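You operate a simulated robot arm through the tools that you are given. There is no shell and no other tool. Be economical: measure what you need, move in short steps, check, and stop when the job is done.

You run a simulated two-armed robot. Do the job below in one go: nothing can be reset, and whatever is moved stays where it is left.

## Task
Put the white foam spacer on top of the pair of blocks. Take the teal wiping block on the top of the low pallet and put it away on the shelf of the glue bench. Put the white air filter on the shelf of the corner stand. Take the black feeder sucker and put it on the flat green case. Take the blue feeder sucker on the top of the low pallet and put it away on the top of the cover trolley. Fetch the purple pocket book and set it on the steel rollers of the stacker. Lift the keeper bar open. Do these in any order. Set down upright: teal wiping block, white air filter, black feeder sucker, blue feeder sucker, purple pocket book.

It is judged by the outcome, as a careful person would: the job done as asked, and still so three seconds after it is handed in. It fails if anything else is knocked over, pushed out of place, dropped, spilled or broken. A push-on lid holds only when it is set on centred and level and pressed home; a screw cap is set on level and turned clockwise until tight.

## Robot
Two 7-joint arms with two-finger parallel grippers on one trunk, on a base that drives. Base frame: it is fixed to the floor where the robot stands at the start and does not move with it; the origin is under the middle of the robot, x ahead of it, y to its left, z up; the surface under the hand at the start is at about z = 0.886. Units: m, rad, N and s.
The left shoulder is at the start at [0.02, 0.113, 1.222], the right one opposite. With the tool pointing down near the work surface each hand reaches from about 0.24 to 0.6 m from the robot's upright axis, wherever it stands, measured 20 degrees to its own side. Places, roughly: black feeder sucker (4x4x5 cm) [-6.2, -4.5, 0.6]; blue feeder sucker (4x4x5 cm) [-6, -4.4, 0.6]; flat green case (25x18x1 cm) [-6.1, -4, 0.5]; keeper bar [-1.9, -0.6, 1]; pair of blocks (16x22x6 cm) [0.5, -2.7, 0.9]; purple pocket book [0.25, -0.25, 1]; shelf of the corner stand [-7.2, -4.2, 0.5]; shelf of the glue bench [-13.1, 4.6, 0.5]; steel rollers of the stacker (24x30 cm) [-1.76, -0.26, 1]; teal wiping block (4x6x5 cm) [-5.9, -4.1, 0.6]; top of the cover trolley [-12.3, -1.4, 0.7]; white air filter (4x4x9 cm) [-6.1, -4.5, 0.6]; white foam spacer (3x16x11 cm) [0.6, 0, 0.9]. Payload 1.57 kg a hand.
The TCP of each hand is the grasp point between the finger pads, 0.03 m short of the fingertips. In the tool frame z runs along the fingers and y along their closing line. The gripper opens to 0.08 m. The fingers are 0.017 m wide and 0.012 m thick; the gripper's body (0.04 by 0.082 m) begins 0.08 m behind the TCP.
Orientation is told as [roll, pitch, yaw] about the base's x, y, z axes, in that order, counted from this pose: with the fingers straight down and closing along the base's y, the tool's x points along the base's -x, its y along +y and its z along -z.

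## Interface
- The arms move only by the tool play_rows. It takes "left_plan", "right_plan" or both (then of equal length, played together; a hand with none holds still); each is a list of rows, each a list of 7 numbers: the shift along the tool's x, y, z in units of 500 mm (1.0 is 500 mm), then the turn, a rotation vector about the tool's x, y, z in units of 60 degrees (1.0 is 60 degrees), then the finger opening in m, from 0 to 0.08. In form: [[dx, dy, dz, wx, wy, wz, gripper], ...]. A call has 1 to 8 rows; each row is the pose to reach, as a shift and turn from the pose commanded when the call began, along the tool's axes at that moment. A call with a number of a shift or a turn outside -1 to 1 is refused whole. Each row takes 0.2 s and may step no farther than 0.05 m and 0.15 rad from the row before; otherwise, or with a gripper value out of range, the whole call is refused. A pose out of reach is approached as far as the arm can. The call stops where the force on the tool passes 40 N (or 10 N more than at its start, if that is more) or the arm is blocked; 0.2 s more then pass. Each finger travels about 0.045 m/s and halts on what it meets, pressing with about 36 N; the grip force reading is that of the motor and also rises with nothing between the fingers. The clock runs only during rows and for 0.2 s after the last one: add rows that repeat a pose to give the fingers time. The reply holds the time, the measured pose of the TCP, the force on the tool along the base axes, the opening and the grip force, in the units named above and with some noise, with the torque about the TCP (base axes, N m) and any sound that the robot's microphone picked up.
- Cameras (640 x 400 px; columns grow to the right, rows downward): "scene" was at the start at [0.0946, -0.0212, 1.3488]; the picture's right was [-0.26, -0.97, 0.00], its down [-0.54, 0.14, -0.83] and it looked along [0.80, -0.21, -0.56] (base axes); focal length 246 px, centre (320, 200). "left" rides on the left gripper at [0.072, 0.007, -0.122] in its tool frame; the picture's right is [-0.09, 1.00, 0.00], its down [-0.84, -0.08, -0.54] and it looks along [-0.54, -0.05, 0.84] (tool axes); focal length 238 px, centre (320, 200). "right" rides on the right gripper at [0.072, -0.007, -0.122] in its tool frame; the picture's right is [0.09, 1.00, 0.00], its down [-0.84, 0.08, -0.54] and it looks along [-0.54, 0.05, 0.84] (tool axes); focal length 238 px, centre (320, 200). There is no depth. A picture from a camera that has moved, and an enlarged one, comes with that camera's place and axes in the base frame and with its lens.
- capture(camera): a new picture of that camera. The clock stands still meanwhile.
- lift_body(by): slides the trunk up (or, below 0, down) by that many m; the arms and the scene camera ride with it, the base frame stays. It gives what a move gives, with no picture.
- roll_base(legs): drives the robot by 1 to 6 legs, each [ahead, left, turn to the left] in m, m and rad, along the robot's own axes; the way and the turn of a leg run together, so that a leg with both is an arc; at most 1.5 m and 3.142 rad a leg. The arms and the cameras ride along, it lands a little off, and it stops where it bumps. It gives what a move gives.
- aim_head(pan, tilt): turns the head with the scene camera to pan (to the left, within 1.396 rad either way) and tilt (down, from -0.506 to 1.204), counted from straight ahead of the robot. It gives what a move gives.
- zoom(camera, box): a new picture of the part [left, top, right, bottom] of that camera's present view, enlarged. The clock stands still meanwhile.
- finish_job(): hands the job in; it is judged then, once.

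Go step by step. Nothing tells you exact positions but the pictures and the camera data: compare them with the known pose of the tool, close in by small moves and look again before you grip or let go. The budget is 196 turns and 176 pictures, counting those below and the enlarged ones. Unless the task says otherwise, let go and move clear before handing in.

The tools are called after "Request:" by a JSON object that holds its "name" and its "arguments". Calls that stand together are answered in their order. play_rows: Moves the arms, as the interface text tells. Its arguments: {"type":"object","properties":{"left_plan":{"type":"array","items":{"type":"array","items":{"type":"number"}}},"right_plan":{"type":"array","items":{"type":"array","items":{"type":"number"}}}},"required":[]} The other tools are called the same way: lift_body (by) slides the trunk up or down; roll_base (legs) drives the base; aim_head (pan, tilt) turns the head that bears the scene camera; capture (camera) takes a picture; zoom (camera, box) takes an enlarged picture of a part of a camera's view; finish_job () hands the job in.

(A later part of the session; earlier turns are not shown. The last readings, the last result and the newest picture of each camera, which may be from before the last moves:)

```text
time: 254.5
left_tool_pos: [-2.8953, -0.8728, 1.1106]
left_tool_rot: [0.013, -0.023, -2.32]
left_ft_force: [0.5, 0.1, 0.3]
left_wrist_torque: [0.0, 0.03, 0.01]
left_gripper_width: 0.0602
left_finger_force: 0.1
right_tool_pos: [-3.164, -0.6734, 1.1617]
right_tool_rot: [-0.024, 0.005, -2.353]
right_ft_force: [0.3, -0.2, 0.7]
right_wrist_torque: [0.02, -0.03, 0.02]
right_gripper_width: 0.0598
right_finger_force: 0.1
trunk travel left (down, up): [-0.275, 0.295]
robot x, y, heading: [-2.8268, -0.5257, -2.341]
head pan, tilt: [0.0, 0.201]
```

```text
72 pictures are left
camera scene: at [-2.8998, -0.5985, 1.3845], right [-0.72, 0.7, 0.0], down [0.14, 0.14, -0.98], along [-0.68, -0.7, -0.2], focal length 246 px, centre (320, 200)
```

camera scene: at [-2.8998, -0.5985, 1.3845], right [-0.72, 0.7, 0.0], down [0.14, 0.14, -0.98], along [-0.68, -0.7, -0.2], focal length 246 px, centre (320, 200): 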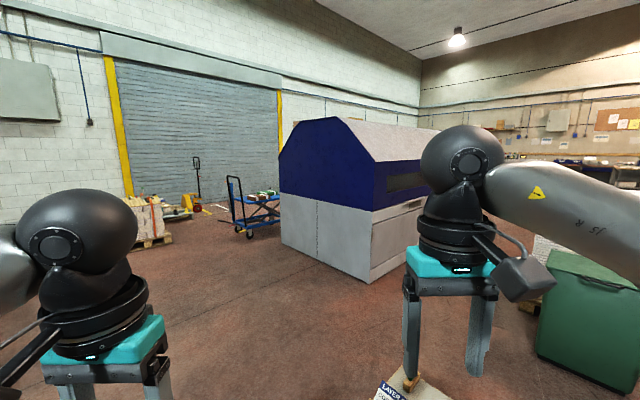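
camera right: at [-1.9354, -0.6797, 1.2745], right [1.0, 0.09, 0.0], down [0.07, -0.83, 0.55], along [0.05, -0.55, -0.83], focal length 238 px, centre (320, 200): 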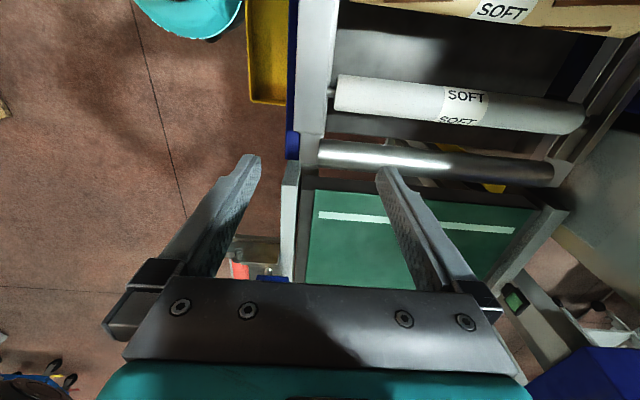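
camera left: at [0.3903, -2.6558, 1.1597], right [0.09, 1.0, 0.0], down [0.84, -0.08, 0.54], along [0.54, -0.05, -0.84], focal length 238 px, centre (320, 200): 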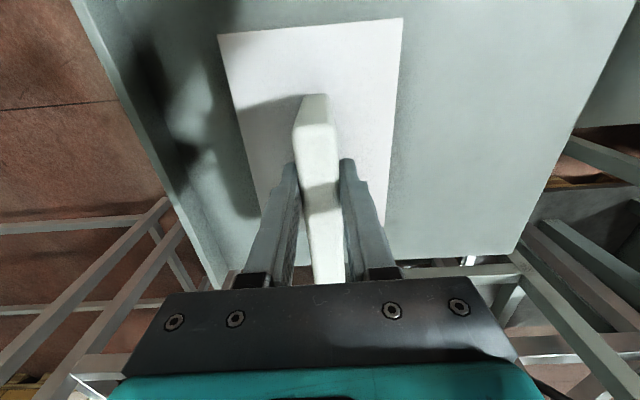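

A large machine stands west; the lift trolley and pallet are beyond its south corner. I drive to about (−3.85, −3.35) and look again.

Request:
{"name": "roll_base", "arguments": {"legs": [[0, 0, 0.42], [1.5, 0, 0], [1.5, 0, 0]]}}

Request:
{"name": "aim_head", "arguments": {"pan": -0.75, "tilt": 0.3}}

Request:
{"name": "capture", "arguments": {"camera": "scene"}}

```text
time: 270.1
left_tool_pos: [-3.7872, -3.6699, 1.1115]
left_tool_rot: [0.012, -0.023, -1.902]
left_ft_force: [-0.5, 1.1, -0.2]
left_wrist_torque: [0.0, -0.01, 0.05]
left_gripper_width: 0.0601
left_finger_force: 0.1
right_tool_pos: [-4.1124, -3.5957, 1.1621]
right_tool_rot: [-0.025, 0.004, -1.936]
right_ft_force: [0.5, -1.2, -0.8]
right_wrist_torque: [-0.02, 0.03, 0.0]
right_gripper_width: 0.0601
right_finger_force: 0.0
trunk travel left (down, up): [-0.275, 0.295]
robot x, y, heading: [-3.8653, -3.3251, -1.929]
head pan, tilt: [0.0, 0.201]
```

```text
time: 271.2
left_tool_pos: [-3.7872, -3.6709, 1.1091]
left_tool_rot: [0.011, -0.024, -1.903]
left_ft_force: [0.2, 0.0, 0.8]
left_wrist_torque: [-0.03, -0.01, -0.01]
left_gripper_width: 0.0601
left_finger_force: 0.1
right_tool_pos: [-4.114, -3.5963, 1.1632]
right_tool_rot: [-0.024, 0.006, -1.938]
right_ft_force: [-0.2, -0.1, 0.4]
right_wrist_torque: [0.02, 0.0, -0.02]
right_gripper_width: 0.06
right_finger_force: 0.1
trunk travel left (down, up): [-0.275, 0.295]
robot x, y, heading: [-3.8631, -3.3248, -1.928]
head pan, tilt: [-0.75, 0.3]
```

```text
71 pictures are left
camera scene: at [-3.9517, -3.3752, 1.3753], right [-0.45, 0.89, 0.0], down [0.26, 0.13, -0.96], along [-0.85, -0.43, -0.3], focal length 246 px, centre (320, 200)
```

scene: 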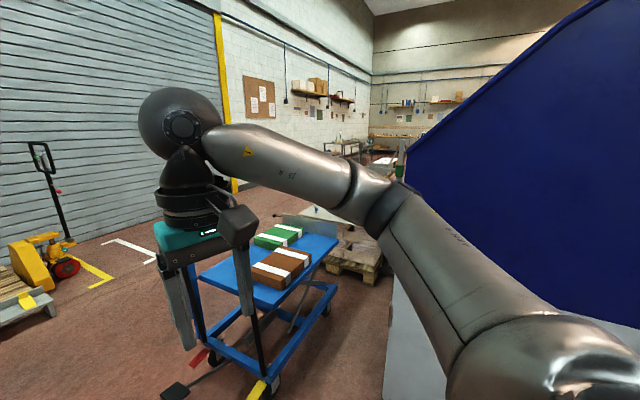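

Request:
{"name": "zoom", "arguments": {"camera": "scene", "box": [230, 130, 440, 290]}}

```text
2.50 times, centred on (335, 210) of scene
camera zoom: at [-3.9517, -3.3752, 1.3753], right [-0.45, 0.89, 0.0], down [0.26, 0.13, -0.96], along [-0.85, -0.43, -0.3], focal length 614 px, centre (282, 175)
```

zoom: 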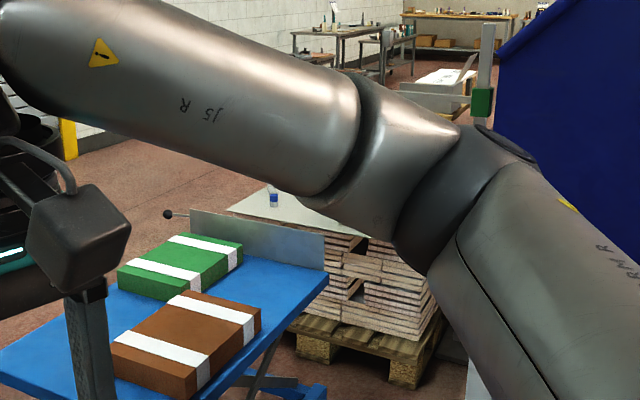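

The low pallet is the stack just behind the lift trolley. I go round the trolley's east end and approach from the south.

Request:
{"name": "roll_base", "arguments": {"legs": [[0, 0, 0.358], [0, -0.2, 0], [1.1, 0, 0], [0.95, 0, 0], [0, 0, -1.57]]}}

Request:
{"name": "aim_head", "arguments": {"pan": -0.2, "tilt": 0.4}}

Request:
{"name": "capture", "arguments": {"camera": "scene"}}

```text
time: 287.5
left_tool_pos: [-4.2795, -5.5774, 1.1099]
left_tool_rot: [0.012, -0.022, -3.052]
left_ft_force: [0.5, 0.0, 0.3]
left_wrist_torque: [0.01, 0.0, 0.02]
left_gripper_width: 0.0599
left_finger_force: 0.0
right_tool_pos: [-4.3449, -5.2491, 1.1629]
right_tool_rot: [-0.024, 0.005, -3.086]
right_ft_force: [-0.6, 0.7, -0.6]
right_wrist_torque: [-0.03, 0.03, 0.0]
right_gripper_width: 0.0598
right_finger_force: 0.1
trunk travel left (down, up): [-0.275, 0.295]
robot x, y, heading: [-3.9964, -5.3648, -3.076]
head pan, tilt: [-0.75, 0.3]
```

```text
time: 288.5
left_tool_pos: [-4.2789, -5.5758, 1.1099]
left_tool_rot: [0.013, -0.024, -3.052]
left_ft_force: [-0.8, -1.1, 0.1]
left_wrist_torque: [0.04, 0.0, 0.0]
left_gripper_width: 0.0597
left_finger_force: 0.1
right_tool_pos: [-4.3446, -5.2483, 1.1612]
right_tool_rot: [-0.024, 0.005, -3.086]
right_ft_force: [0.6, -0.2, -0.2]
right_wrist_torque: [0.02, 0.01, 0.01]
right_gripper_width: 0.0602
right_finger_force: 0.0
trunk travel left (down, up): [-0.275, 0.295]
robot x, y, heading: [-3.9974, -5.3681, -3.074]
head pan, tilt: [-0.201, 0.4]
```

```text
69 pictures are left
camera scene: at [-4.0994, -5.3521, 1.366], right [0.14, 0.99, 0.0], down [0.39, -0.05, -0.92], along [-0.91, 0.12, -0.39], focal length 246 px, centre (320, 200)
```

scene: 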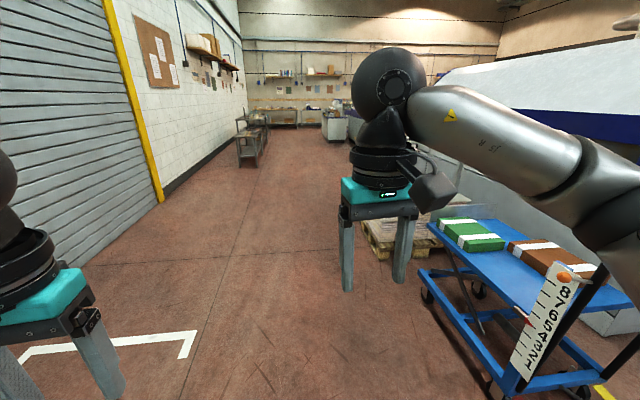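

Clear floor to the west. I drive ahead and turn north to face the pallet.

Request:
{"name": "roll_base", "arguments": {"legs": [[1.2, 0, 0], [0.85, 0, 0], [0, 0, -1.6]]}}

Request:
{"name": "aim_head", "arguments": {"pan": 0, "tilt": 0.5}}

Request:
{"name": "capture", "arguments": {"camera": "scene"}}

```text
time: 302.6
left_tool_pos: [-6.2464, -5.2058, 1.1104]
left_tool_rot: [0.013, -0.022, 1.638]
left_ft_force: [0.6, 0.2, 0.6]
left_wrist_torque: [0.02, 0.02, 0.01]
left_gripper_width: 0.0601
left_finger_force: 0.0
right_tool_pos: [-5.9165, -5.1492, 1.1626]
right_tool_rot: [-0.025, 0.005, 1.604]
right_ft_force: [0.1, 0.1, 0.1]
right_wrist_torque: [-0.02, -0.02, 0.01]
right_gripper_width: 0.0601
right_finger_force: 0.0
trunk travel left (down, up): [-0.275, 0.295]
robot x, y, heading: [-6.0437, -5.4956, 1.617]
head pan, tilt: [-0.201, 0.4]
```

```text
time: 303.3
left_tool_pos: [-6.2461, -5.2063, 1.1102]
left_tool_rot: [0.012, -0.023, 1.638]
left_ft_force: [0.2, -0.8, 0.1]
left_wrist_torque: [0.0, 0.02, -0.01]
left_gripper_width: 0.0601
left_finger_force: 0.1
right_tool_pos: [-5.9177, -5.148, 1.1618]
right_tool_rot: [-0.025, 0.006, 1.604]
right_ft_force: [-0.5, -0.7, 0.7]
right_wrist_torque: [-0.01, -0.02, -0.01]
right_gripper_width: 0.0599
right_finger_force: 0.1
trunk travel left (down, up): [-0.275, 0.295]
robot x, y, heading: [-6.0423, -5.4959, 1.619]
head pan, tilt: [0.0, 0.499]
```

```text
68 pictures are left
camera scene: at [-6.0473, -5.3916, 1.3569], right [1.0, 0.04, 0.0], down [0.02, -0.48, -0.88], along [-0.04, 0.88, -0.48], focal length 246 px, centre (320, 200)
```

scene: 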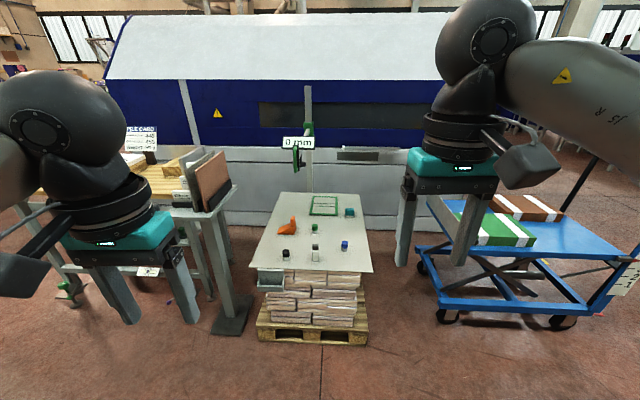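

The pallet is right ahead with all items in view. I zoom in to identify them.

Request:
{"name": "zoom", "arguments": {"camera": "scene", "box": [240, 180, 390, 280]}}

Request:
{"name": "zoom", "arguments": {"camera": "scene", "box": [20, 110, 260, 340]}}

```text
4.00 times, centred on (315, 230) of scene
camera zoom: at [-6.0473, -5.3916, 1.3569], right [1.0, 0.04, 0.0], down [0.02, -0.48, -0.88], along [-0.04, 0.88, -0.48], focal length 982 px, centre (340, 80)
```

zoom: 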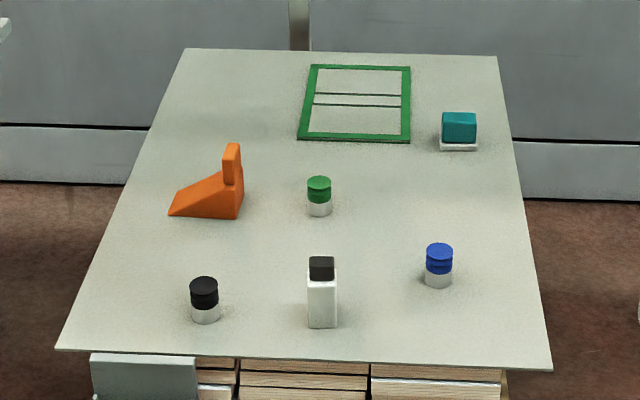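

```text
1.74 times, centred on (140, 225) of scene
camera zoom: at [-6.0473, -5.3916, 1.3569], right [1.0, 0.04, 0.0], down [0.02, -0.48, -0.88], along [-0.04, 0.88, -0.48], focal length 427 px, centre (633, 156)
```

zoom: 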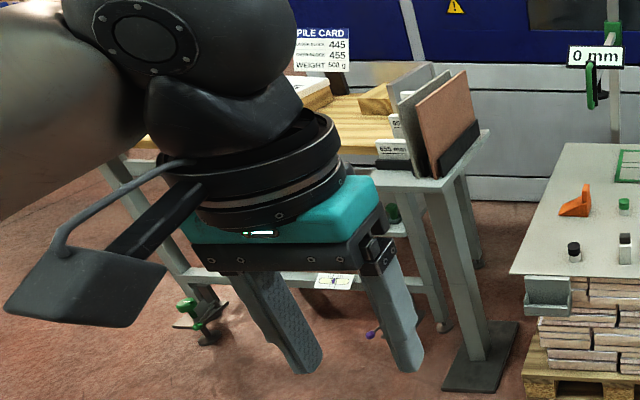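

Items identified: black sucker ≈(−6.25,−4.49), filter ≈(−6.11,−4.49), blue ≈(−5.97,−4.41), teal ≈(−5.92,−4.09), green case centred ≈(−6.08,−3.97); pallet top z≈0.53. I move up to the south side and lower the trunk.

Request:
{"name": "roll_base", "arguments": {"legs": [[0, 0, -0.047], [0.5, 0.14, 0]]}}

Request:
{"name": "lift_body", "arguments": {"by": -0.27}}

Request:
{"name": "aim_head", "arguments": {"pan": 0, "tilt": 0.75}}

Request:
{"name": "capture", "arguments": {"camera": "scene"}}

```text
time: 306.7
left_tool_pos: [-6.3731, -4.7076, 1.1095]
left_tool_rot: [0.012, -0.021, 1.595]
left_ft_force: [0.1, 0.1, 0.2]
left_wrist_torque: [-0.01, 0.03, 0.02]
left_gripper_width: 0.0601
left_finger_force: 0.0
right_tool_pos: [-6.0427, -4.6651, 1.1628]
right_tool_rot: [-0.024, 0.005, 1.559]
right_ft_force: [0.5, -0.4, 0.0]
right_wrist_torque: [0.05, 0.01, 0.01]
right_gripper_width: 0.0601
right_finger_force: 0.1
trunk travel left (down, up): [-0.275, 0.295]
robot x, y, heading: [-6.1798, -5.0049, 1.574]
head pan, tilt: [0.0, 0.499]
```

```text
time: 309.4
left_tool_pos: [-6.3733, -4.7081, 0.8413]
left_tool_rot: [0.013, -0.022, 1.593]
left_ft_force: [-0.7, 0.2, -0.6]
left_wrist_torque: [0.01, 0.0, -0.03]
left_gripper_width: 0.06
left_finger_force: 0.0
right_tool_pos: [-6.0427, -4.6645, 0.8924]
right_tool_rot: [-0.025, 0.003, 1.56]
right_ft_force: [0.6, -0.3, -0.9]
right_wrist_torque: [-0.03, -0.01, -0.02]
right_gripper_width: 0.0598
right_finger_force: 0.0
trunk travel left (down, up): [-0.005, 0.565]
robot x, y, heading: [-6.1809, -5.0057, 1.571]
head pan, tilt: [0.0, 0.499]
```

```text
time: 310.2
left_tool_pos: [-6.373, -4.7081, 0.8406]
left_tool_rot: [0.013, -0.023, 1.593]
left_ft_force: [-0.8, -0.6, 0.5]
left_wrist_torque: [0.0, -0.01, -0.02]
left_gripper_width: 0.0601
left_finger_force: 0.1
right_tool_pos: [-6.0421, -4.6646, 0.8924]
right_tool_rot: [-0.025, 0.006, 1.558]
right_ft_force: [-0.8, -0.3, -0.7]
right_wrist_torque: [-0.02, -0.02, 0.02]
right_gripper_width: 0.0601
right_finger_force: 0.1
trunk travel left (down, up): [-0.005, 0.565]
robot x, y, heading: [-6.1822, -5.0015, 1.567]
head pan, tilt: [0.0, 0.75]
```

```text
65 pictures are left
camera scene: at [-6.1826, -4.9105, 1.065], right [1.0, 0.0, 0.0], down [0.0, -0.68, -0.73], along [0.0, 0.73, -0.68], focal length 246 px, centre (320, 200)
```

scene: 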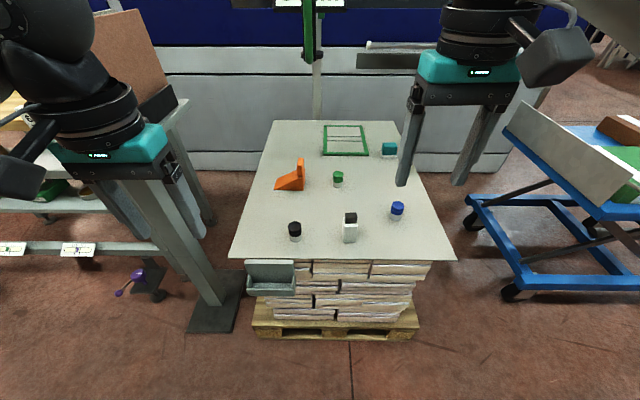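

I bring the left hand above the black sucker and the right above the white filter.

Request:
{"name": "play_rows", "arguments": {"left_plan": [[-0.06, -0.037, 0.04, 0, 0, 0, 0.07], [-0.12, -0.074, 0.08, 0, 0, 0, 0.07], [-0.18, -0.111, 0.12, 0, 0, 0, 0.07], [-0.24, -0.148, 0.16, 0, 0, 0, 0.07], [-0.3, -0.185, 0.2, 0, 0, 0, 0.07], [-0.36, -0.222, 0.24, 0, 0, 0, 0.07], [-0.423, -0.259, 0.28, 0, 0, 0, 0.07]], "right_plan": [[-0.05, 0.018, 0.05, 0, 0, 0, 0.07], [-0.1, 0.036, 0.1, 0, 0, 0, 0.07], [-0.15, 0.054, 0.15, 0, 0, 0, 0.07], [-0.2, 0.072, 0.2, 0, 0, 0, 0.07], [-0.25, 0.09, 0.25, 0, 0, 0, 0.07], [-0.3, 0.108, 0.3, 0, 0, 0, 0.07], [-0.334, 0.122, 0.344, 0.024, 0, 0, 0.07]]}}

Request:
{"name": "capture", "arguments": {"camera": "left"}}

Request:
{"name": "capture", "arguments": {"camera": "right"}}

```text
time: 311.8
left_tool_pos: [-6.2503, -4.49, 0.7039]
left_tool_rot: [0.012, -0.022, 1.592]
left_ft_force: [1.0, -0.6, 0.0]
left_wrist_torque: [-0.03, -0.02, 0.02]
left_gripper_width: 0.0699
left_finger_force: 0.1
right_tool_pos: [-6.0971, -4.4976, 0.7174]
right_tool_rot: [-0.051, 0.006, 1.56]
right_ft_force: [0.5, 1.2, -0.1]
right_wrist_torque: [0.03, 0.04, 0.01]
right_gripper_width: 0.07
right_finger_force: 0.1
trunk travel left (down, up): [-0.005, 0.565]
robot x, y, heading: [-6.1823, -5.0077, 1.567]
head pan, tilt: [0.0, 0.75]
```

```text
64 pictures are left
camera left: at [-6.2546, -4.5644, 0.8236], right [-1.0, 0.07, 0.01], down [0.07, 0.83, 0.56], along [0.03, 0.56, -0.83], focal length 238 px, centre (320, 200)
```

left: 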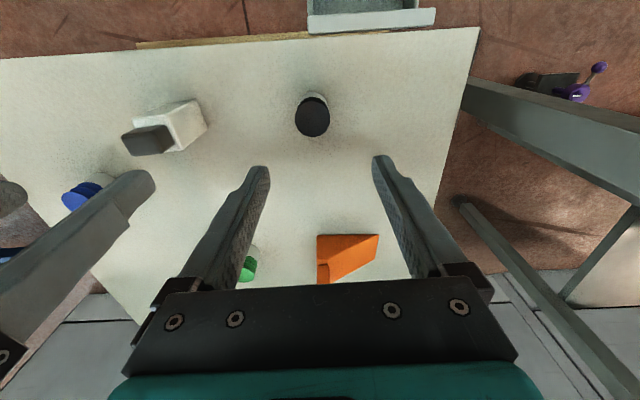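

```text
63 pictures are left
camera right: at [-6.098, -4.5684, 0.8389], right [-1.0, -0.08, -0.05], down [-0.1, 0.84, 0.53], along [0.0, 0.54, -0.84], focal length 238 px, centre (320, 200)
```

right: 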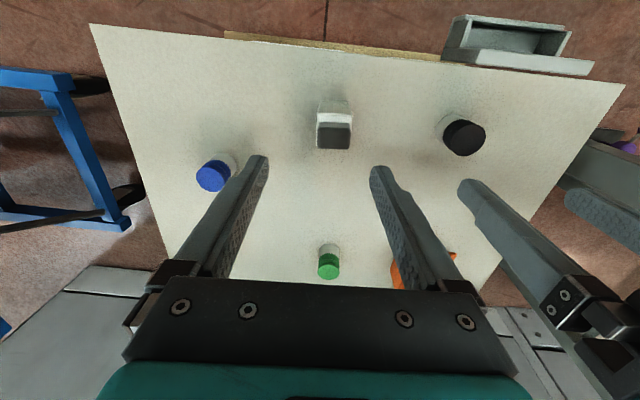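

Both are lined up; small corrections and then descend and grip both.

Request:
{"name": "play_rows", "arguments": {"left_plan": [[0.024, 0, 0.04, 0, 0, 0, 0.07], [0.024, 0, 0.12, 0, 0, 0, 0.07], [0.024, 0, 0.2, 0, 0, 0, 0.07], [0.024, 0, 0.274, 0, 0, 0, 0.07], [0.024, 0, 0.274, 0, 0, 0, 0.05], [0.024, 0, 0.274, 0, 0, 0, 0.03], [0.024, 0, 0.274, 0, 0, 0, 0.02], [0.024, 0, 0.274, 0, 0, 0, 0.02]], "right_plan": [[0.006, 0.016, 0.04, -0.048, 0, 0, 0.07], [0.006, 0.016, 0.12, -0.048, 0, 0, 0.07], [0.006, 0.016, 0.2, -0.048, 0, 0, 0.07], [0.006, 0.016, 0.274, -0.048, 0, 0, 0.07], [0.006, 0.016, 0.274, -0.048, 0, 0, 0.05], [0.006, 0.016, 0.274, -0.048, 0, 0, 0.03], [0.006, 0.016, 0.274, -0.048, 0, 0, 0.02], [0.006, 0.016, 0.274, -0.048, 0, 0, 0.02]]}}

Request:
{"name": "capture", "arguments": {"camera": "left"}}

Request:
{"name": "capture", "arguments": {"camera": "right"}}

```text
time: 313.0
left_tool_pos: [-6.2454, -4.4999, 0.5748]
left_tool_rot: [-0.001, -0.029, 1.588]
left_ft_force: [-0.3, -8.7, 14.8]
left_wrist_torque: [-0.39, 0.13, 0.02]
left_gripper_width: 0.0567
left_finger_force: 4.2
right_tool_pos: [-6.0964, -4.5021, 0.5836]
right_tool_rot: [0.001, 0.001, 1.559]
right_ft_force: [-0.9, 0.1, -0.2]
right_wrist_torque: [0.02, -0.01, 0.0]
right_gripper_width: 0.0501
right_finger_force: 0.4
trunk travel left (down, up): [-0.005, 0.565]
robot x, y, heading: [-6.1847, -5.0049, 1.569]
head pan, tilt: [0.0, 0.75]
stopped in row 5 (left hand): the force on the tool passed its limit at 48 N (the readings are from after the stop); the commanded pose is now the measured one
```

```text
62 pictures are left
camera left: at [-6.2519, -4.5746, 0.6957], right [-1.0, 0.08, 0.0], down [0.06, 0.82, 0.57], along [0.04, 0.56, -0.82], focal length 238 px, centre (320, 200)
```

left: 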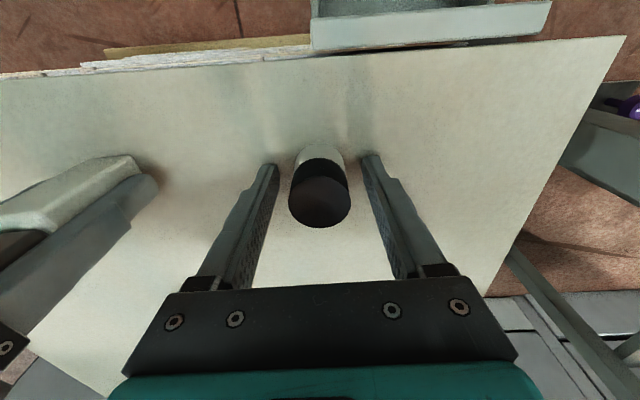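

```text
61 pictures are left
camera right: at [-6.0912, -4.5728, 0.7039], right [-1.0, -0.08, 0.0], down [-0.07, 0.84, 0.54], along [-0.04, 0.54, -0.84], focal length 238 px, centre (320, 200)
```

right: 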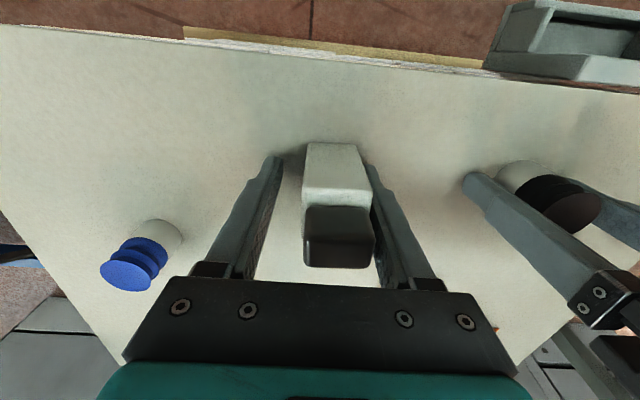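

The left fingertips touched the surface (top is z≈0.545). I raise the left slightly, centre the right on the filter, and close both.

Request:
{"name": "play_rows", "arguments": {"left_plan": [[0, 0, -0.012, 0, 0, 0, 0.057], [0, 0, -0.012, 0, 0, 0, 0.057], [0, 0, -0.012, 0, 0, 0, 0.04], [0, 0, -0.012, 0, 0, 0, 0.02], [0, 0, -0.012, 0, 0, 0, 0.01], [0, 0, -0.012, 0, 0, 0, 0.01]], "right_plan": [[0, 0, 0, 0, 0, 0, 0.06], [0, 0.018, 0, 0, 0, 0, 0.06], [0, 0.018, 0, 0, 0, 0, 0.045], [0, 0.018, 0, 0, 0, 0, 0.03], [0, 0.018, 0, 0, 0, 0, 0.01], [0, 0.018, 0, 0, 0, 0, 0.01]]}}

Request:
{"name": "play_rows", "arguments": {"left_plan": [[0, 0, -0.05, 0, 0, 0, 0.0], [0, 0, -0.1, 0, 0, 0, 0.0], [0, 0, -0.2, 0, 0, 0, 0.0], [0, 0, -0.3, 0, 0, 0, 0.0]], "right_plan": [[0, 0, -0.05, 0, 0, 0, 0.0], [0, 0, -0.1, 0, 0, 0, 0.0], [0, 0, -0.2, 0, 0, 0, 0.0], [0, 0, -0.3, 0, 0, 0, 0.0]]}}

Request:
{"name": "capture", "arguments": {"camera": "scene"}}

```text
time: 314.4
left_tool_pos: [-6.2463, -4.498, 0.5785]
left_tool_rot: [0.002, -0.028, 1.588]
left_ft_force: [0.0, 0.7, -0.3]
left_wrist_torque: [0.0, 0.0, -0.04]
left_gripper_width: 0.0329
left_finger_force: 35.4
right_tool_pos: [-6.1055, -4.5016, 0.5823]
right_tool_rot: [0.0, 0.005, 1.558]
right_ft_force: [0.0, -0.3, -0.9]
right_wrist_torque: [0.0, -0.03, 0.01]
right_gripper_width: 0.0333
right_finger_force: 30.3
trunk travel left (down, up): [-0.005, 0.565]
robot x, y, heading: [-6.1836, -5.0056, 1.568]
head pan, tilt: [0.0, 0.75]
```

```text
time: 315.4
left_tool_pos: [-6.2442, -4.5033, 0.7279]
left_tool_rot: [0.003, -0.025, 1.584]
left_ft_force: [0.2, 0.3, -1.0]
left_wrist_torque: [0.01, 0.01, 0.02]
left_gripper_width: 0.0328
left_finger_force: 35.6
right_tool_pos: [-6.1057, -4.4993, 0.7308]
right_tool_rot: [0.0, 0.005, 1.559]
right_ft_force: [0.2, -0.1, -0.8]
right_wrist_torque: [0.02, 0.01, 0.0]
right_gripper_width: 0.0334
right_finger_force: 35.7
trunk travel left (down, up): [-0.005, 0.565]
robot x, y, heading: [-6.1854, -5.005, 1.569]
head pan, tilt: [0.0, 0.75]
```

```text
60 pictures are left
camera scene: at [-6.1827, -4.9108, 1.065], right [1.0, 0.0, 0.0], down [0.0, -0.68, -0.73], along [0.0, 0.73, -0.68], focal length 246 px, centre (320, 200)
```

scene: 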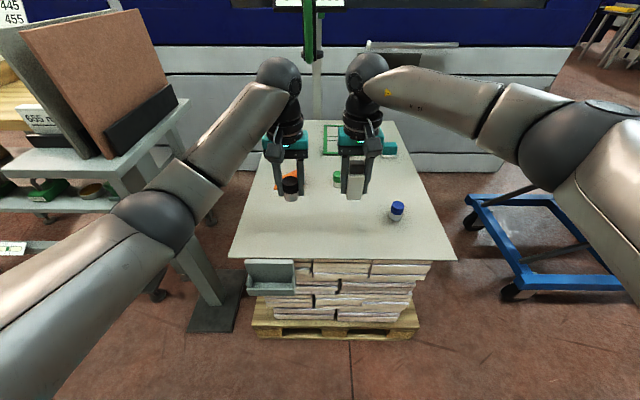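

Both items are held. I draw the hands in, back off and move left to see the corner stand's shelf.

Request:
{"name": "play_rows", "arguments": {"left_plan": [[0.06, 0, -0.04, 0, 0, 0, 0.0], [0.13, 0, -0.08, 0, 0, 0, 0.0], [0.2, 0, -0.12, 0, 0, 0, 0.0], [0.27, 0, -0.16, 0, 0, 0, 0.0], [0.32, 0.03, -0.2, 0, 0, 0, 0.0]], "right_plan": [[0.06, 0, -0.04, 0, 0, 0, 0.0], [0.13, -0.04, -0.08, 0, 0, 0, 0.0], [0.2, -0.08, -0.12, 0, 0, 0, 0.0], [0.27, -0.12, -0.16, 0, 0, 0, 0.0], [0.32, -0.16, -0.2, 0, 0, 0, 0.0]]}}

Request:
{"name": "roll_base", "arguments": {"legs": [[-0.35, 0, 0], [0, 0.85, 0]]}}

Request:
{"name": "aim_head", "arguments": {"pan": 0, "tilt": 0.45}}

Request:
{"name": "capture", "arguments": {"camera": "scene"}}

```text
time: 316.6
left_tool_pos: [-6.2578, -4.668, 0.822]
left_tool_rot: [0.002, -0.025, 1.588]
left_ft_force: [-0.6, 0.6, 0.1]
left_wrist_torque: [-0.05, 0.01, 0.01]
left_gripper_width: 0.0327
left_finger_force: 35.6
right_tool_pos: [-6.0275, -4.663, 0.8332]
right_tool_rot: [0.001, 0.005, 1.559]
right_ft_force: [-0.6, 0.1, -1.5]
right_wrist_torque: [0.01, -0.03, 0.02]
right_gripper_width: 0.0333
right_finger_force: 36.1
trunk travel left (down, up): [-0.005, 0.565]
robot x, y, heading: [-6.178, -5.0051, 1.566]
head pan, tilt: [0.0, 0.75]
```

```text
time: 322.9
left_tool_pos: [-7.0902, -5.0028, 0.8231]
left_tool_rot: [0.001, -0.03, 1.567]
left_ft_force: [-0.3, -0.8, -0.3]
left_wrist_torque: [0.0, -0.02, -0.01]
left_gripper_width: 0.0324
left_finger_force: 36.1
right_tool_pos: [-6.8595, -5.0039, 0.833]
right_tool_rot: [0.0, 0.005, 1.54]
right_ft_force: [-0.9, 0.4, -0.5]
right_wrist_torque: [0.0, -0.02, -0.02]
right_gripper_width: 0.0332
right_finger_force: 36.0
trunk travel left (down, up): [-0.005, 0.565]
robot x, y, heading: [-7.0205, -5.3466, 1.556]
head pan, tilt: [0.0, 0.75]
```

```text
time: 323.7
left_tool_pos: [-7.0894, -5.0042, 0.8224]
left_tool_rot: [0.002, -0.029, 1.568]
left_ft_force: [-0.4, -0.6, -0.6]
left_wrist_torque: [0.02, -0.01, 0.0]
left_gripper_width: 0.0327
left_finger_force: 36.0
right_tool_pos: [-6.8608, -5.0033, 0.8321]
right_tool_rot: [0.0, 0.003, 1.539]
right_ft_force: [0.2, 0.3, -0.5]
right_wrist_torque: [0.03, 0.0, -0.04]
right_gripper_width: 0.0332
right_finger_force: 36.1
trunk travel left (down, up): [-0.005, 0.565]
robot x, y, heading: [-7.0216, -5.3444, 1.545]
head pan, tilt: [0.0, 0.45]
```

```text
59 pictures are left
camera scene: at [-7.0194, -5.2397, 1.0913], right [1.0, -0.02, 0.0], down [-0.01, -0.44, -0.9], along [0.02, 0.9, -0.44], focal length 246 px, centre (320, 200)
```

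scene: 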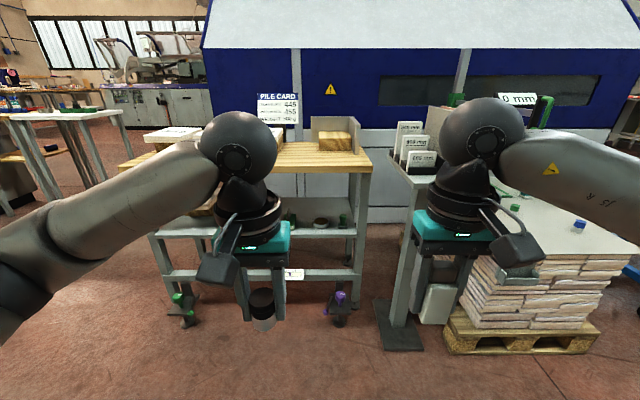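

Request:
{"name": "zoom", "arguments": {"camera": "scene", "box": [140, 120, 390, 330]}}

```text
1.90 times, centred on (265, 225) of scene
camera zoom: at [-7.0194, -5.2397, 1.0913], right [1.0, -0.02, 0.0], down [-0.01, -0.44, -0.9], along [0.02, 0.9, -0.44], focal length 468 px, centre (425, 152)
```

zoom: 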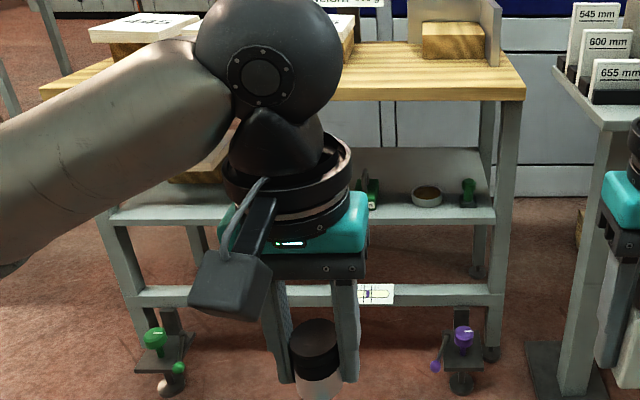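

The stand's shelf (z≈0.5, front edge y≈−4.35) lies under a table top (z≈0.79), so the filter must go in with a tilted hand. I'll set it on the clear table top, regrip at 45°, then slide it onto the shelf. First raise the hands and drive up.

Request:
{"name": "play_rows", "arguments": {"left_plan": [[0.02, 0, -0.08, 0, 0, 0, 0.0], [0.04, 0, -0.16, 0, 0, 0, 0.0], [0.06, 0, -0.24, 0, 0, 0, 0.0]], "right_plan": [[0, 0, -0.06, 0, 0, 0, 0.0], [0, 0, -0.12, 0, 0, 0, 0.0], [0, 0, -0.18, 0, 0, 0, 0.0]]}}

Request:
{"name": "roll_base", "arguments": {"legs": [[0, 0.28, 0.026], [0.6, 0, 0]]}}

Request:
{"name": "aim_head", "arguments": {"pan": -0.2, "tilt": 0.6}}

Request:
{"name": "capture", "arguments": {"camera": "scene"}}

Request:
{"name": "capture", "arguments": {"camera": "right"}}

```text
time: 324.5
left_tool_pos: [-7.0904, -5.0373, 0.941]
left_tool_rot: [0.002, -0.026, 1.566]
left_ft_force: [0.3, 0.3, -0.1]
left_wrist_torque: [-0.01, 0.01, 0.02]
left_gripper_width: 0.0325
left_finger_force: 35.7
right_tool_pos: [-6.8591, -5.0045, 0.9221]
right_tool_rot: [0.0, 0.006, 1.539]
right_ft_force: [-0.6, -0.1, -1.3]
right_wrist_torque: [0.01, 0.0, 0.03]
right_gripper_width: 0.0332
right_finger_force: 35.8
trunk travel left (down, up): [-0.005, 0.565]
robot x, y, heading: [-7.0192, -5.3456, 1.548]
head pan, tilt: [0.0, 0.45]
```

```text
time: 329.4
left_tool_pos: [-7.3811, -4.4444, 0.9395]
left_tool_rot: [0.003, -0.028, 1.591]
left_ft_force: [0.1, -0.1, -0.8]
left_wrist_torque: [0.02, 0.01, 0.05]
left_gripper_width: 0.0328
left_finger_force: 36.3
right_tool_pos: [-7.1517, -4.4074, 0.9229]
right_tool_rot: [0.001, 0.005, 1.563]
right_ft_force: [-0.9, 0.4, -1.3]
right_wrist_torque: [0.02, 0.02, -0.02]
right_gripper_width: 0.0333
right_finger_force: 35.8
trunk travel left (down, up): [-0.005, 0.565]
robot x, y, heading: [-7.3051, -4.751, 1.57]
head pan, tilt: [0.0, 0.45]
```

```text
time: 330.1
left_tool_pos: [-7.3821, -4.445, 0.9409]
left_tool_rot: [0.001, -0.028, 1.592]
left_ft_force: [-0.2, 0.3, -0.6]
left_wrist_torque: [0.02, -0.02, 0.0]
left_gripper_width: 0.0328
left_finger_force: 36.1
right_tool_pos: [-7.1507, -4.4069, 0.9222]
right_tool_rot: [0.001, 0.006, 1.563]
right_ft_force: [0.0, -0.5, -0.3]
right_wrist_torque: [-0.03, 0.04, 0.03]
right_gripper_width: 0.0331
right_finger_force: 36.0
trunk travel left (down, up): [-0.005, 0.565]
robot x, y, heading: [-7.3036, -4.7518, 1.576]
head pan, tilt: [-0.201, 0.6]
```

```text
57 pictures are left
camera scene: at [-7.288, -4.6512, 1.0778], right [0.98, -0.2, 0.0], down [-0.11, -0.55, -0.83], along [0.16, 0.81, -0.56], focal length 246 px, centre (320, 200)
```

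scene: 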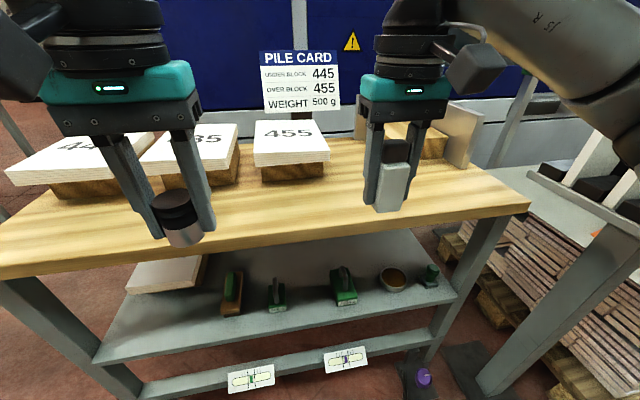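

```text
56 pictures are left
camera right: at [-7.145, -4.4777, 1.0442], right [-1.0, -0.08, 0.0], down [-0.07, 0.84, 0.54], along [-0.05, 0.54, -0.84], focal length 238 px, centre (320, 200)
```

right: 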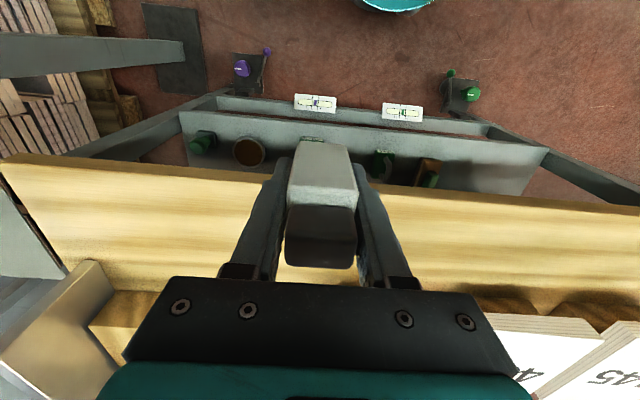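

The shelf has a free gap at about x −7.24 between two green clamps. First I set the filter down on the clear table top just ahead.

Request:
{"name": "play_rows", "arguments": {"right_plan": [[-0.08, 0, 0, 0, 0, 0, 0], [-0.16, 0, 0, 0, 0, 0, 0], [-0.25, 0, 0.0, 0, 0, 0, 0], [-0.25, 0, 0.08, 0, 0, 0, 0], [-0.25, 0, 0.15, 0, 0, 0, 0], [-0.25, 0, 0.165, 0, 0, 0, 0]]}}

Request:
{"name": "play_rows", "arguments": {"right_plan": [[0, 0, 0.008, 0, 0, 0, 0], [0, 0, 0.016, 0, 0, 0, 0]]}}

Request:
{"name": "zoom", "arguments": {"camera": "scene", "box": [320, 80, 500, 240]}}

```text
time: 331.5
left_tool_pos: [-7.3807, -4.4446, 0.941]
left_tool_rot: [0.001, -0.029, 1.591]
left_ft_force: [-0.1, -0.1, 0.0]
left_wrist_torque: [-0.03, 0.04, 0.01]
left_gripper_width: 0.0328
left_finger_force: 35.9
right_tool_pos: [-7.1507, -4.281, 0.8405]
right_tool_rot: [0.0, 0.003, 1.564]
right_ft_force: [-0.1, -0.8, -0.6]
right_wrist_torque: [0.01, 0.01, -0.03]
right_gripper_width: 0.0332
right_finger_force: 36.3
trunk travel left (down, up): [-0.005, 0.565]
robot x, y, heading: [-7.3061, -4.748, 1.572]
head pan, tilt: [-0.201, 0.6]
```

```text
time: 332.1
left_tool_pos: [-7.3824, -4.4448, 0.9417]
left_tool_rot: [0.002, -0.03, 1.592]
left_ft_force: [0.7, -0.7, -1.2]
left_wrist_torque: [-0.01, 0.02, 0.02]
left_gripper_width: 0.0327
left_finger_force: 35.9
right_tool_pos: [-7.1517, -4.2827, 0.8363]
right_tool_rot: [0.002, -0.006, 1.562]
right_ft_force: [2.9, 2.6, 28.4]
right_wrist_torque: [-0.43, -0.18, -0.01]
right_gripper_width: 0.0332
right_finger_force: 36.1
trunk travel left (down, up): [-0.005, 0.565]
robot x, y, heading: [-7.3008, -4.7482, 1.574]
head pan, tilt: [-0.201, 0.6]
```

```text
2.50 times, centred on (410, 160) of scene
camera zoom: at [-7.2882, -4.6526, 1.0784], right [0.98, -0.2, 0.0], down [-0.11, -0.55, -0.83], along [0.16, 0.81, -0.56], focal length 614 px, centre (95, 300)
```

zoom: 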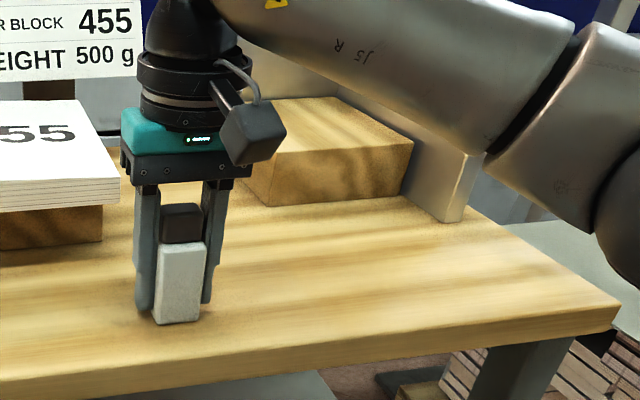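

Contact. I release, rise, tilt the hand 45° and come back along the tilted axis to regrip.

Request:
{"name": "play_rows", "arguments": {"right_plan": [[0, 0, -0.006, 0, 0, 0, 0.045], [0, 0, -0.006, 0, 0, 0, 0.06], [0, 0, -0.006, 0, 0, 0, 0.06], [0, 0, -0.1, 0, 0, 0, 0.06], [0, 0, -0.2, 0, 0, 0, 0.06]]}}

Request:
{"name": "play_rows", "arguments": {"right_plan": [[0.02, 0, 0.01, 0, -0.125, 0, 0.06], [0.04, 0, 0.02, 0, -0.25, 0, 0.06], [0.06, 0, 0.03, 0, -0.375, 0, 0.06], [0.08, 0, 0.045, 0, -0.5, 0, 0.06], [0.1, 0, 0.06, 0, -0.625, 0, 0.06], [0.124, 0, 0.072, 0, -0.75, 0, 0.06]]}}

Request:
{"name": "capture", "arguments": {"camera": "right"}}

Request:
{"name": "zoom", "arguments": {"camera": "scene", "box": [320, 80, 500, 240]}}

```text
time: 333.3
left_tool_pos: [-7.3809, -4.4453, 0.9412]
left_tool_rot: [0.001, -0.027, 1.592]
left_ft_force: [-0.1, 0.0, 0.1]
left_wrist_torque: [0.02, 0.02, 0.02]
left_gripper_width: 0.0328
left_finger_force: 35.7
right_tool_pos: [-7.1502, -4.2826, 0.9284]
right_tool_rot: [0.001, 0.005, 1.563]
right_ft_force: [0.3, 0.7, 0.2]
right_wrist_torque: [-0.01, 0.02, 0.0]
right_gripper_width: 0.0602
right_finger_force: 0.1
trunk travel left (down, up): [-0.005, 0.565]
robot x, y, heading: [-7.3078, -4.7483, 1.575]
head pan, tilt: [-0.201, 0.6]
```

```text
time: 334.7
left_tool_pos: [-7.3814, -4.4438, 0.9414]
left_tool_rot: [0.002, -0.029, 1.592]
left_ft_force: [-1.0, -0.4, 0.0]
left_wrist_torque: [-0.02, 0.03, 0.02]
left_gripper_width: 0.0327
left_finger_force: 36.4
right_tool_pos: [-7.1512, -4.3463, 0.8963]
right_tool_rot: [0.005, -0.783, 1.559]
right_ft_force: [0.6, -0.3, -0.3]
right_wrist_torque: [0.01, -0.02, 0.02]
right_gripper_width: 0.0599
right_finger_force: 0.1
trunk travel left (down, up): [-0.005, 0.565]
robot x, y, heading: [-7.3038, -4.7471, 1.571]
head pan, tilt: [-0.201, 0.6]
```

```text
54 pictures are left
camera right: at [-7.1456, -4.4815, 0.9298], right [-1.0, -0.06, -0.06], down [-0.07, 0.21, 0.97], along [-0.04, 0.98, -0.21], focal length 238 px, centre (320, 200)
```

right: 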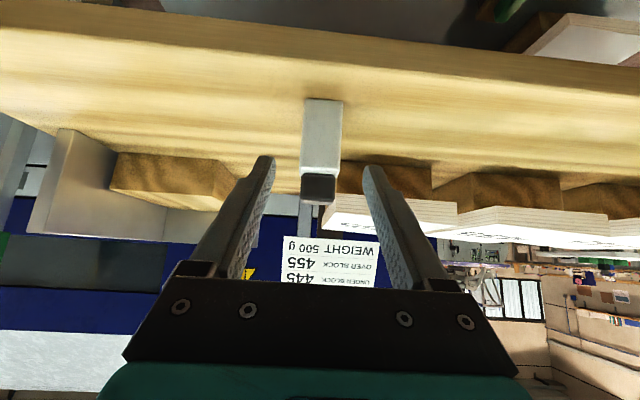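

```text
2.50 times, centred on (410, 160) of scene
camera zoom: at [-7.288, -4.6513, 1.0778], right [0.98, -0.2, 0.0], down [-0.11, -0.55, -0.83], along [0.16, 0.81, -0.56], focal length 614 px, centre (95, 300)
```

zoom: 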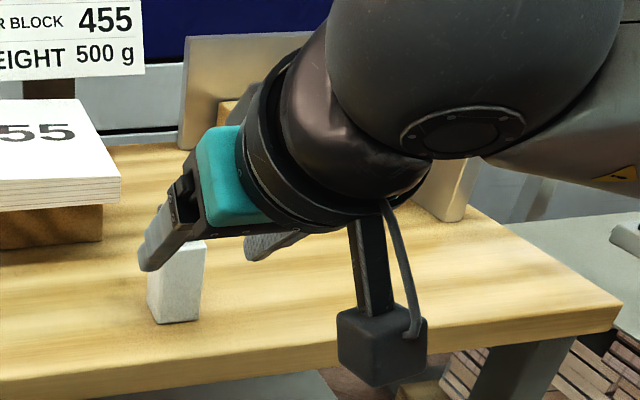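

Hand tilted and aligned with the filter. I advance 9 cm along the tool axis and grip, then lift slightly.

Request:
{"name": "play_rows", "arguments": {"right_plan": [[0, 0, 0.06, 0, 0, 0, 0.06], [0, 0, 0.12, 0, 0, 0, 0.06], [0, 0, 0.178, 0, 0, 0, 0.06], [0, 0, 0.178, 0, 0, 0, 0.04], [0, 0, 0.178, 0, 0, 0, 0.02], [0, 0, 0.178, 0, 0, 0, 0.01], [0, 0, 0.178, 0, 0, 0, 0.01]]}}

Request:
{"name": "zoom", "arguments": {"camera": "scene", "box": [320, 80, 500, 240]}}

```text
time: 336.3
left_tool_pos: [-7.3819, -4.4455, 0.941]
left_tool_rot: [0.001, -0.028, 1.594]
left_ft_force: [-0.1, 1.2, -0.9]
left_wrist_torque: [0.03, -0.02, -0.01]
left_gripper_width: 0.0327
left_finger_force: 36.8
right_tool_pos: [-7.1496, -4.2816, 0.8328]
right_tool_rot: [0.0, -0.781, 1.562]
right_ft_force: [-1.0, -0.2, 0.4]
right_wrist_torque: [-0.01, 0.0, -0.03]
right_gripper_width: 0.0335
right_finger_force: 34.6
trunk travel left (down, up): [-0.005, 0.565]
robot x, y, heading: [-7.3033, -4.7495, 1.579]
head pan, tilt: [-0.201, 0.6]
```

```text
2.50 times, centred on (410, 160) of scene
camera zoom: at [-7.288, -4.6512, 1.0778], right [0.98, -0.2, 0.0], down [-0.11, -0.55, -0.83], along [0.16, 0.81, -0.56], focal length 614 px, centre (95, 300)
```

zoom: 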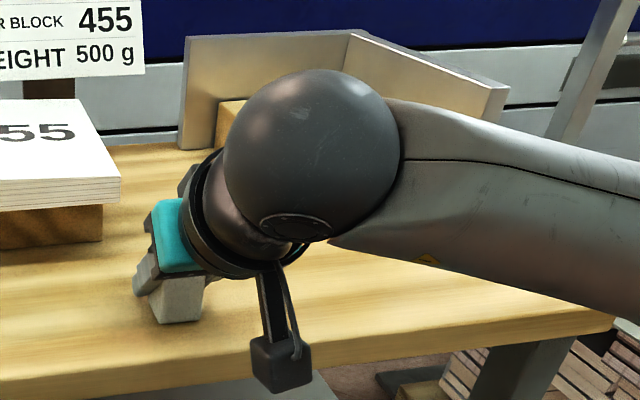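

Gripped. I lift 3 cm, back the base off with a small left shift, lower the arm, and check before driving in.

Request:
{"name": "play_rows", "arguments": {"right_plan": [[0, 0, 0, 0, 0, 0, 0.0], [-0.042, 0, -0.0426, 0, 0, 0, 0.0]]}}

Request:
{"name": "roll_base", "arguments": {"legs": [[-0.18, 0, 0], [0, 0.09, 0]]}}

Request:
{"name": "play_rows", "arguments": {"right_plan": [[0.068, 0, 0.0687, 0, 0, 0, 0], [0.136, 0, 0.1373, 0, 0, 0, 0], [0.204, 0, 0.206, 0, 0, 0, 0], [0.272, 0, 0.2747, 0, 0, 0, 0], [0.34, 0, 0.343, 0, 0, 0, 0], [0.4, 0, 0.404, 0, 0, 0, 0]]}}

Request:
{"name": "capture", "arguments": {"camera": "scene"}}

Request:
{"name": "capture", "arguments": {"camera": "right"}}

```text
time: 336.9
left_tool_pos: [-7.3821, -4.4446, 0.9394]
left_tool_rot: [0.001, -0.029, 1.593]
left_ft_force: [-0.1, 0.6, -0.5]
left_wrist_torque: [0.0, 0.02, 0.02]
left_gripper_width: 0.0329
left_finger_force: 35.7
right_tool_pos: [-7.1504, -4.2799, 0.8634]
right_tool_rot: [0.002, -0.779, 1.562]
right_ft_force: [0.2, -0.1, -0.7]
right_wrist_torque: [-0.02, 0.03, -0.02]
right_gripper_width: 0.0332
right_finger_force: 36.1
trunk travel left (down, up): [-0.005, 0.565]
robot x, y, heading: [-7.3056, -4.7482, 1.578]
head pan, tilt: [-0.201, 0.6]
```

```text
time: 339.2
left_tool_pos: [-7.4748, -4.6256, 0.9409]
left_tool_rot: [0.001, -0.029, 1.595]
left_ft_force: [-0.4, -0.3, -0.1]
left_wrist_torque: [0.02, 0.04, -0.01]
left_gripper_width: 0.0326
left_finger_force: 36.0
right_tool_pos: [-7.2427, -4.4604, 0.8622]
right_tool_rot: [0.001, -0.78, 1.566]
right_ft_force: [0.2, 1.3, -0.7]
right_wrist_torque: [-0.01, -0.01, 0.0]
right_gripper_width: 0.0334
right_finger_force: 36.4
trunk travel left (down, up): [-0.005, 0.565]
robot x, y, heading: [-7.3942, -4.9305, 1.581]
head pan, tilt: [-0.201, 0.6]
```

```text
time: 340.6
left_tool_pos: [-7.4738, -4.6253, 0.9413]
left_tool_rot: [0.001, -0.028, 1.596]
left_ft_force: [-0.8, -0.5, -0.3]
left_wrist_torque: [-0.04, 0.0, -0.06]
left_gripper_width: 0.0328
left_finger_force: 35.8
right_tool_pos: [-7.2432, -4.4606, 0.6191]
right_tool_rot: [0.002, -0.78, 1.564]
right_ft_force: [-0.1, 0.0, -0.5]
right_wrist_torque: [-0.01, -0.03, 0.03]
right_gripper_width: 0.0333
right_finger_force: 36.6
right hand out of reach, approached as far as the arm can: row 6
trunk travel left (down, up): [-0.005, 0.565]
robot x, y, heading: [-7.3944, -4.9293, 1.573]
head pan, tilt: [-0.201, 0.6]
```

```text
51 pictures are left
camera scene: at [-7.3799, -4.8318, 1.0778], right [0.98, -0.19, 0.0], down [-0.11, -0.55, -0.83], along [0.16, 0.81, -0.57], focal length 246 px, centre (320, 200)
```

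scene: 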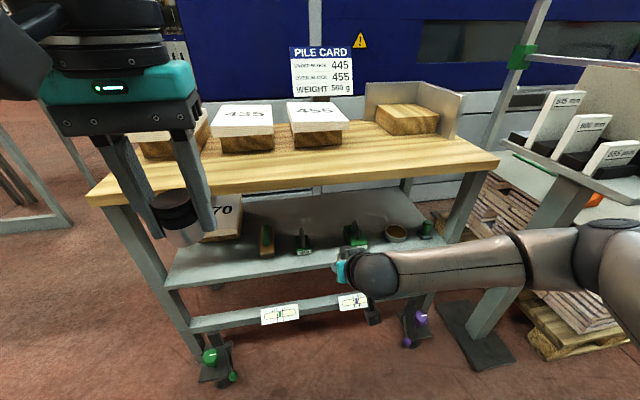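

```text
50 pictures are left
camera right: at [-7.2387, -4.5966, 0.6543], right [-1.0, -0.06, -0.06], down [-0.08, 0.21, 0.97], along [-0.05, 0.98, -0.22], focal length 238 px, centre (320, 200)
```

right: 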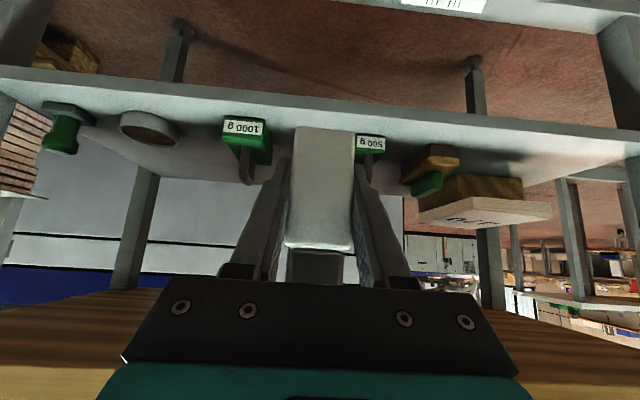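

The gap between the 500 g and 1000 g weights fits. I move the base 6 cm closer and extend the arm forward over the shelf.

Request:
{"name": "roll_base", "arguments": {"legs": [[0.06, 0, 0]]}}

Request:
{"name": "play_rows", "arguments": {"right_plan": [[-0.04, -0.004, 0.04, 0, 0, 0, 0], [-0.08, -0.008, 0.08, 0, 0, 0, 0], [-0.12, -0.008, 0.12, 0, 0, 0, 0], [-0.156, -0.008, 0.155, 0, 0, 0, 0]]}}

Request:
{"name": "zoom", "arguments": {"camera": "scene", "box": [220, 180, 480, 340]}}

Request:
{"name": "capture", "arguments": {"camera": "right"}}

```text
time: 341.5
left_tool_pos: [-7.4737, -4.5655, 0.9405]
left_tool_rot: [0.001, -0.027, 1.596]
left_ft_force: [0.4, -0.8, -0.5]
left_wrist_torque: [0.01, -0.01, -0.01]
left_gripper_width: 0.0328
left_finger_force: 36.1
right_tool_pos: [-7.2435, -4.4001, 0.6189]
right_tool_rot: [0.002, -0.782, 1.566]
right_ft_force: [0.3, -0.6, -0.6]
right_wrist_torque: [0.02, -0.01, 0.0]
right_gripper_width: 0.0331
right_finger_force: 36.0
trunk travel left (down, up): [-0.005, 0.565]
robot x, y, heading: [-7.3975, -4.8702, 1.573]
head pan, tilt: [-0.201, 0.6]
```

```text
time: 342.5
left_tool_pos: [-7.4745, -4.5663, 0.9404]
left_tool_rot: [0.0, -0.028, 1.596]
left_ft_force: [0.0, -0.9, -0.2]
left_wrist_torque: [0.0, 0.0, -0.03]
left_gripper_width: 0.0325
left_finger_force: 35.8
right_tool_pos: [-7.2399, -4.2907, 0.6182]
right_tool_rot: [0.002, -0.78, 1.566]
right_ft_force: [-0.4, 0.4, -0.4]
right_wrist_torque: [0.02, 0.01, 0.01]
right_gripper_width: 0.0331
right_finger_force: 36.1
trunk travel left (down, up): [-0.005, 0.565]
robot x, y, heading: [-7.3973, -4.869, 1.578]
head pan, tilt: [-0.201, 0.6]
```

```text
2.46 times, centred on (350, 260) of scene
camera zoom: at [-7.3801, -4.7715, 1.0778], right [0.98, -0.19, 0.0], down [-0.11, -0.55, -0.83], along [0.16, 0.81, -0.56], focal length 604 px, centre (246, 52)
```

zoom: 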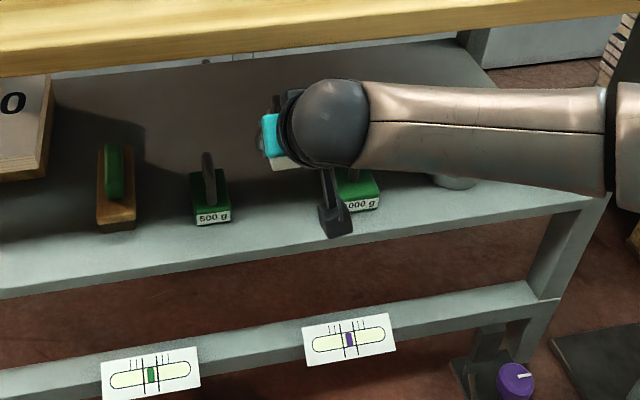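

```text
48 pictures are left
camera right: at [-7.2344, -4.4264, 0.6541], right [-1.0, -0.06, -0.06], down [-0.08, 0.21, 0.97], along [-0.05, 0.97, -0.22], focal length 238 px, centre (320, 200)
```

right: 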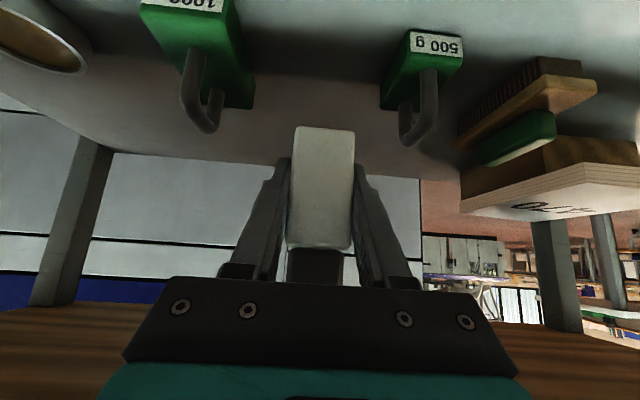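

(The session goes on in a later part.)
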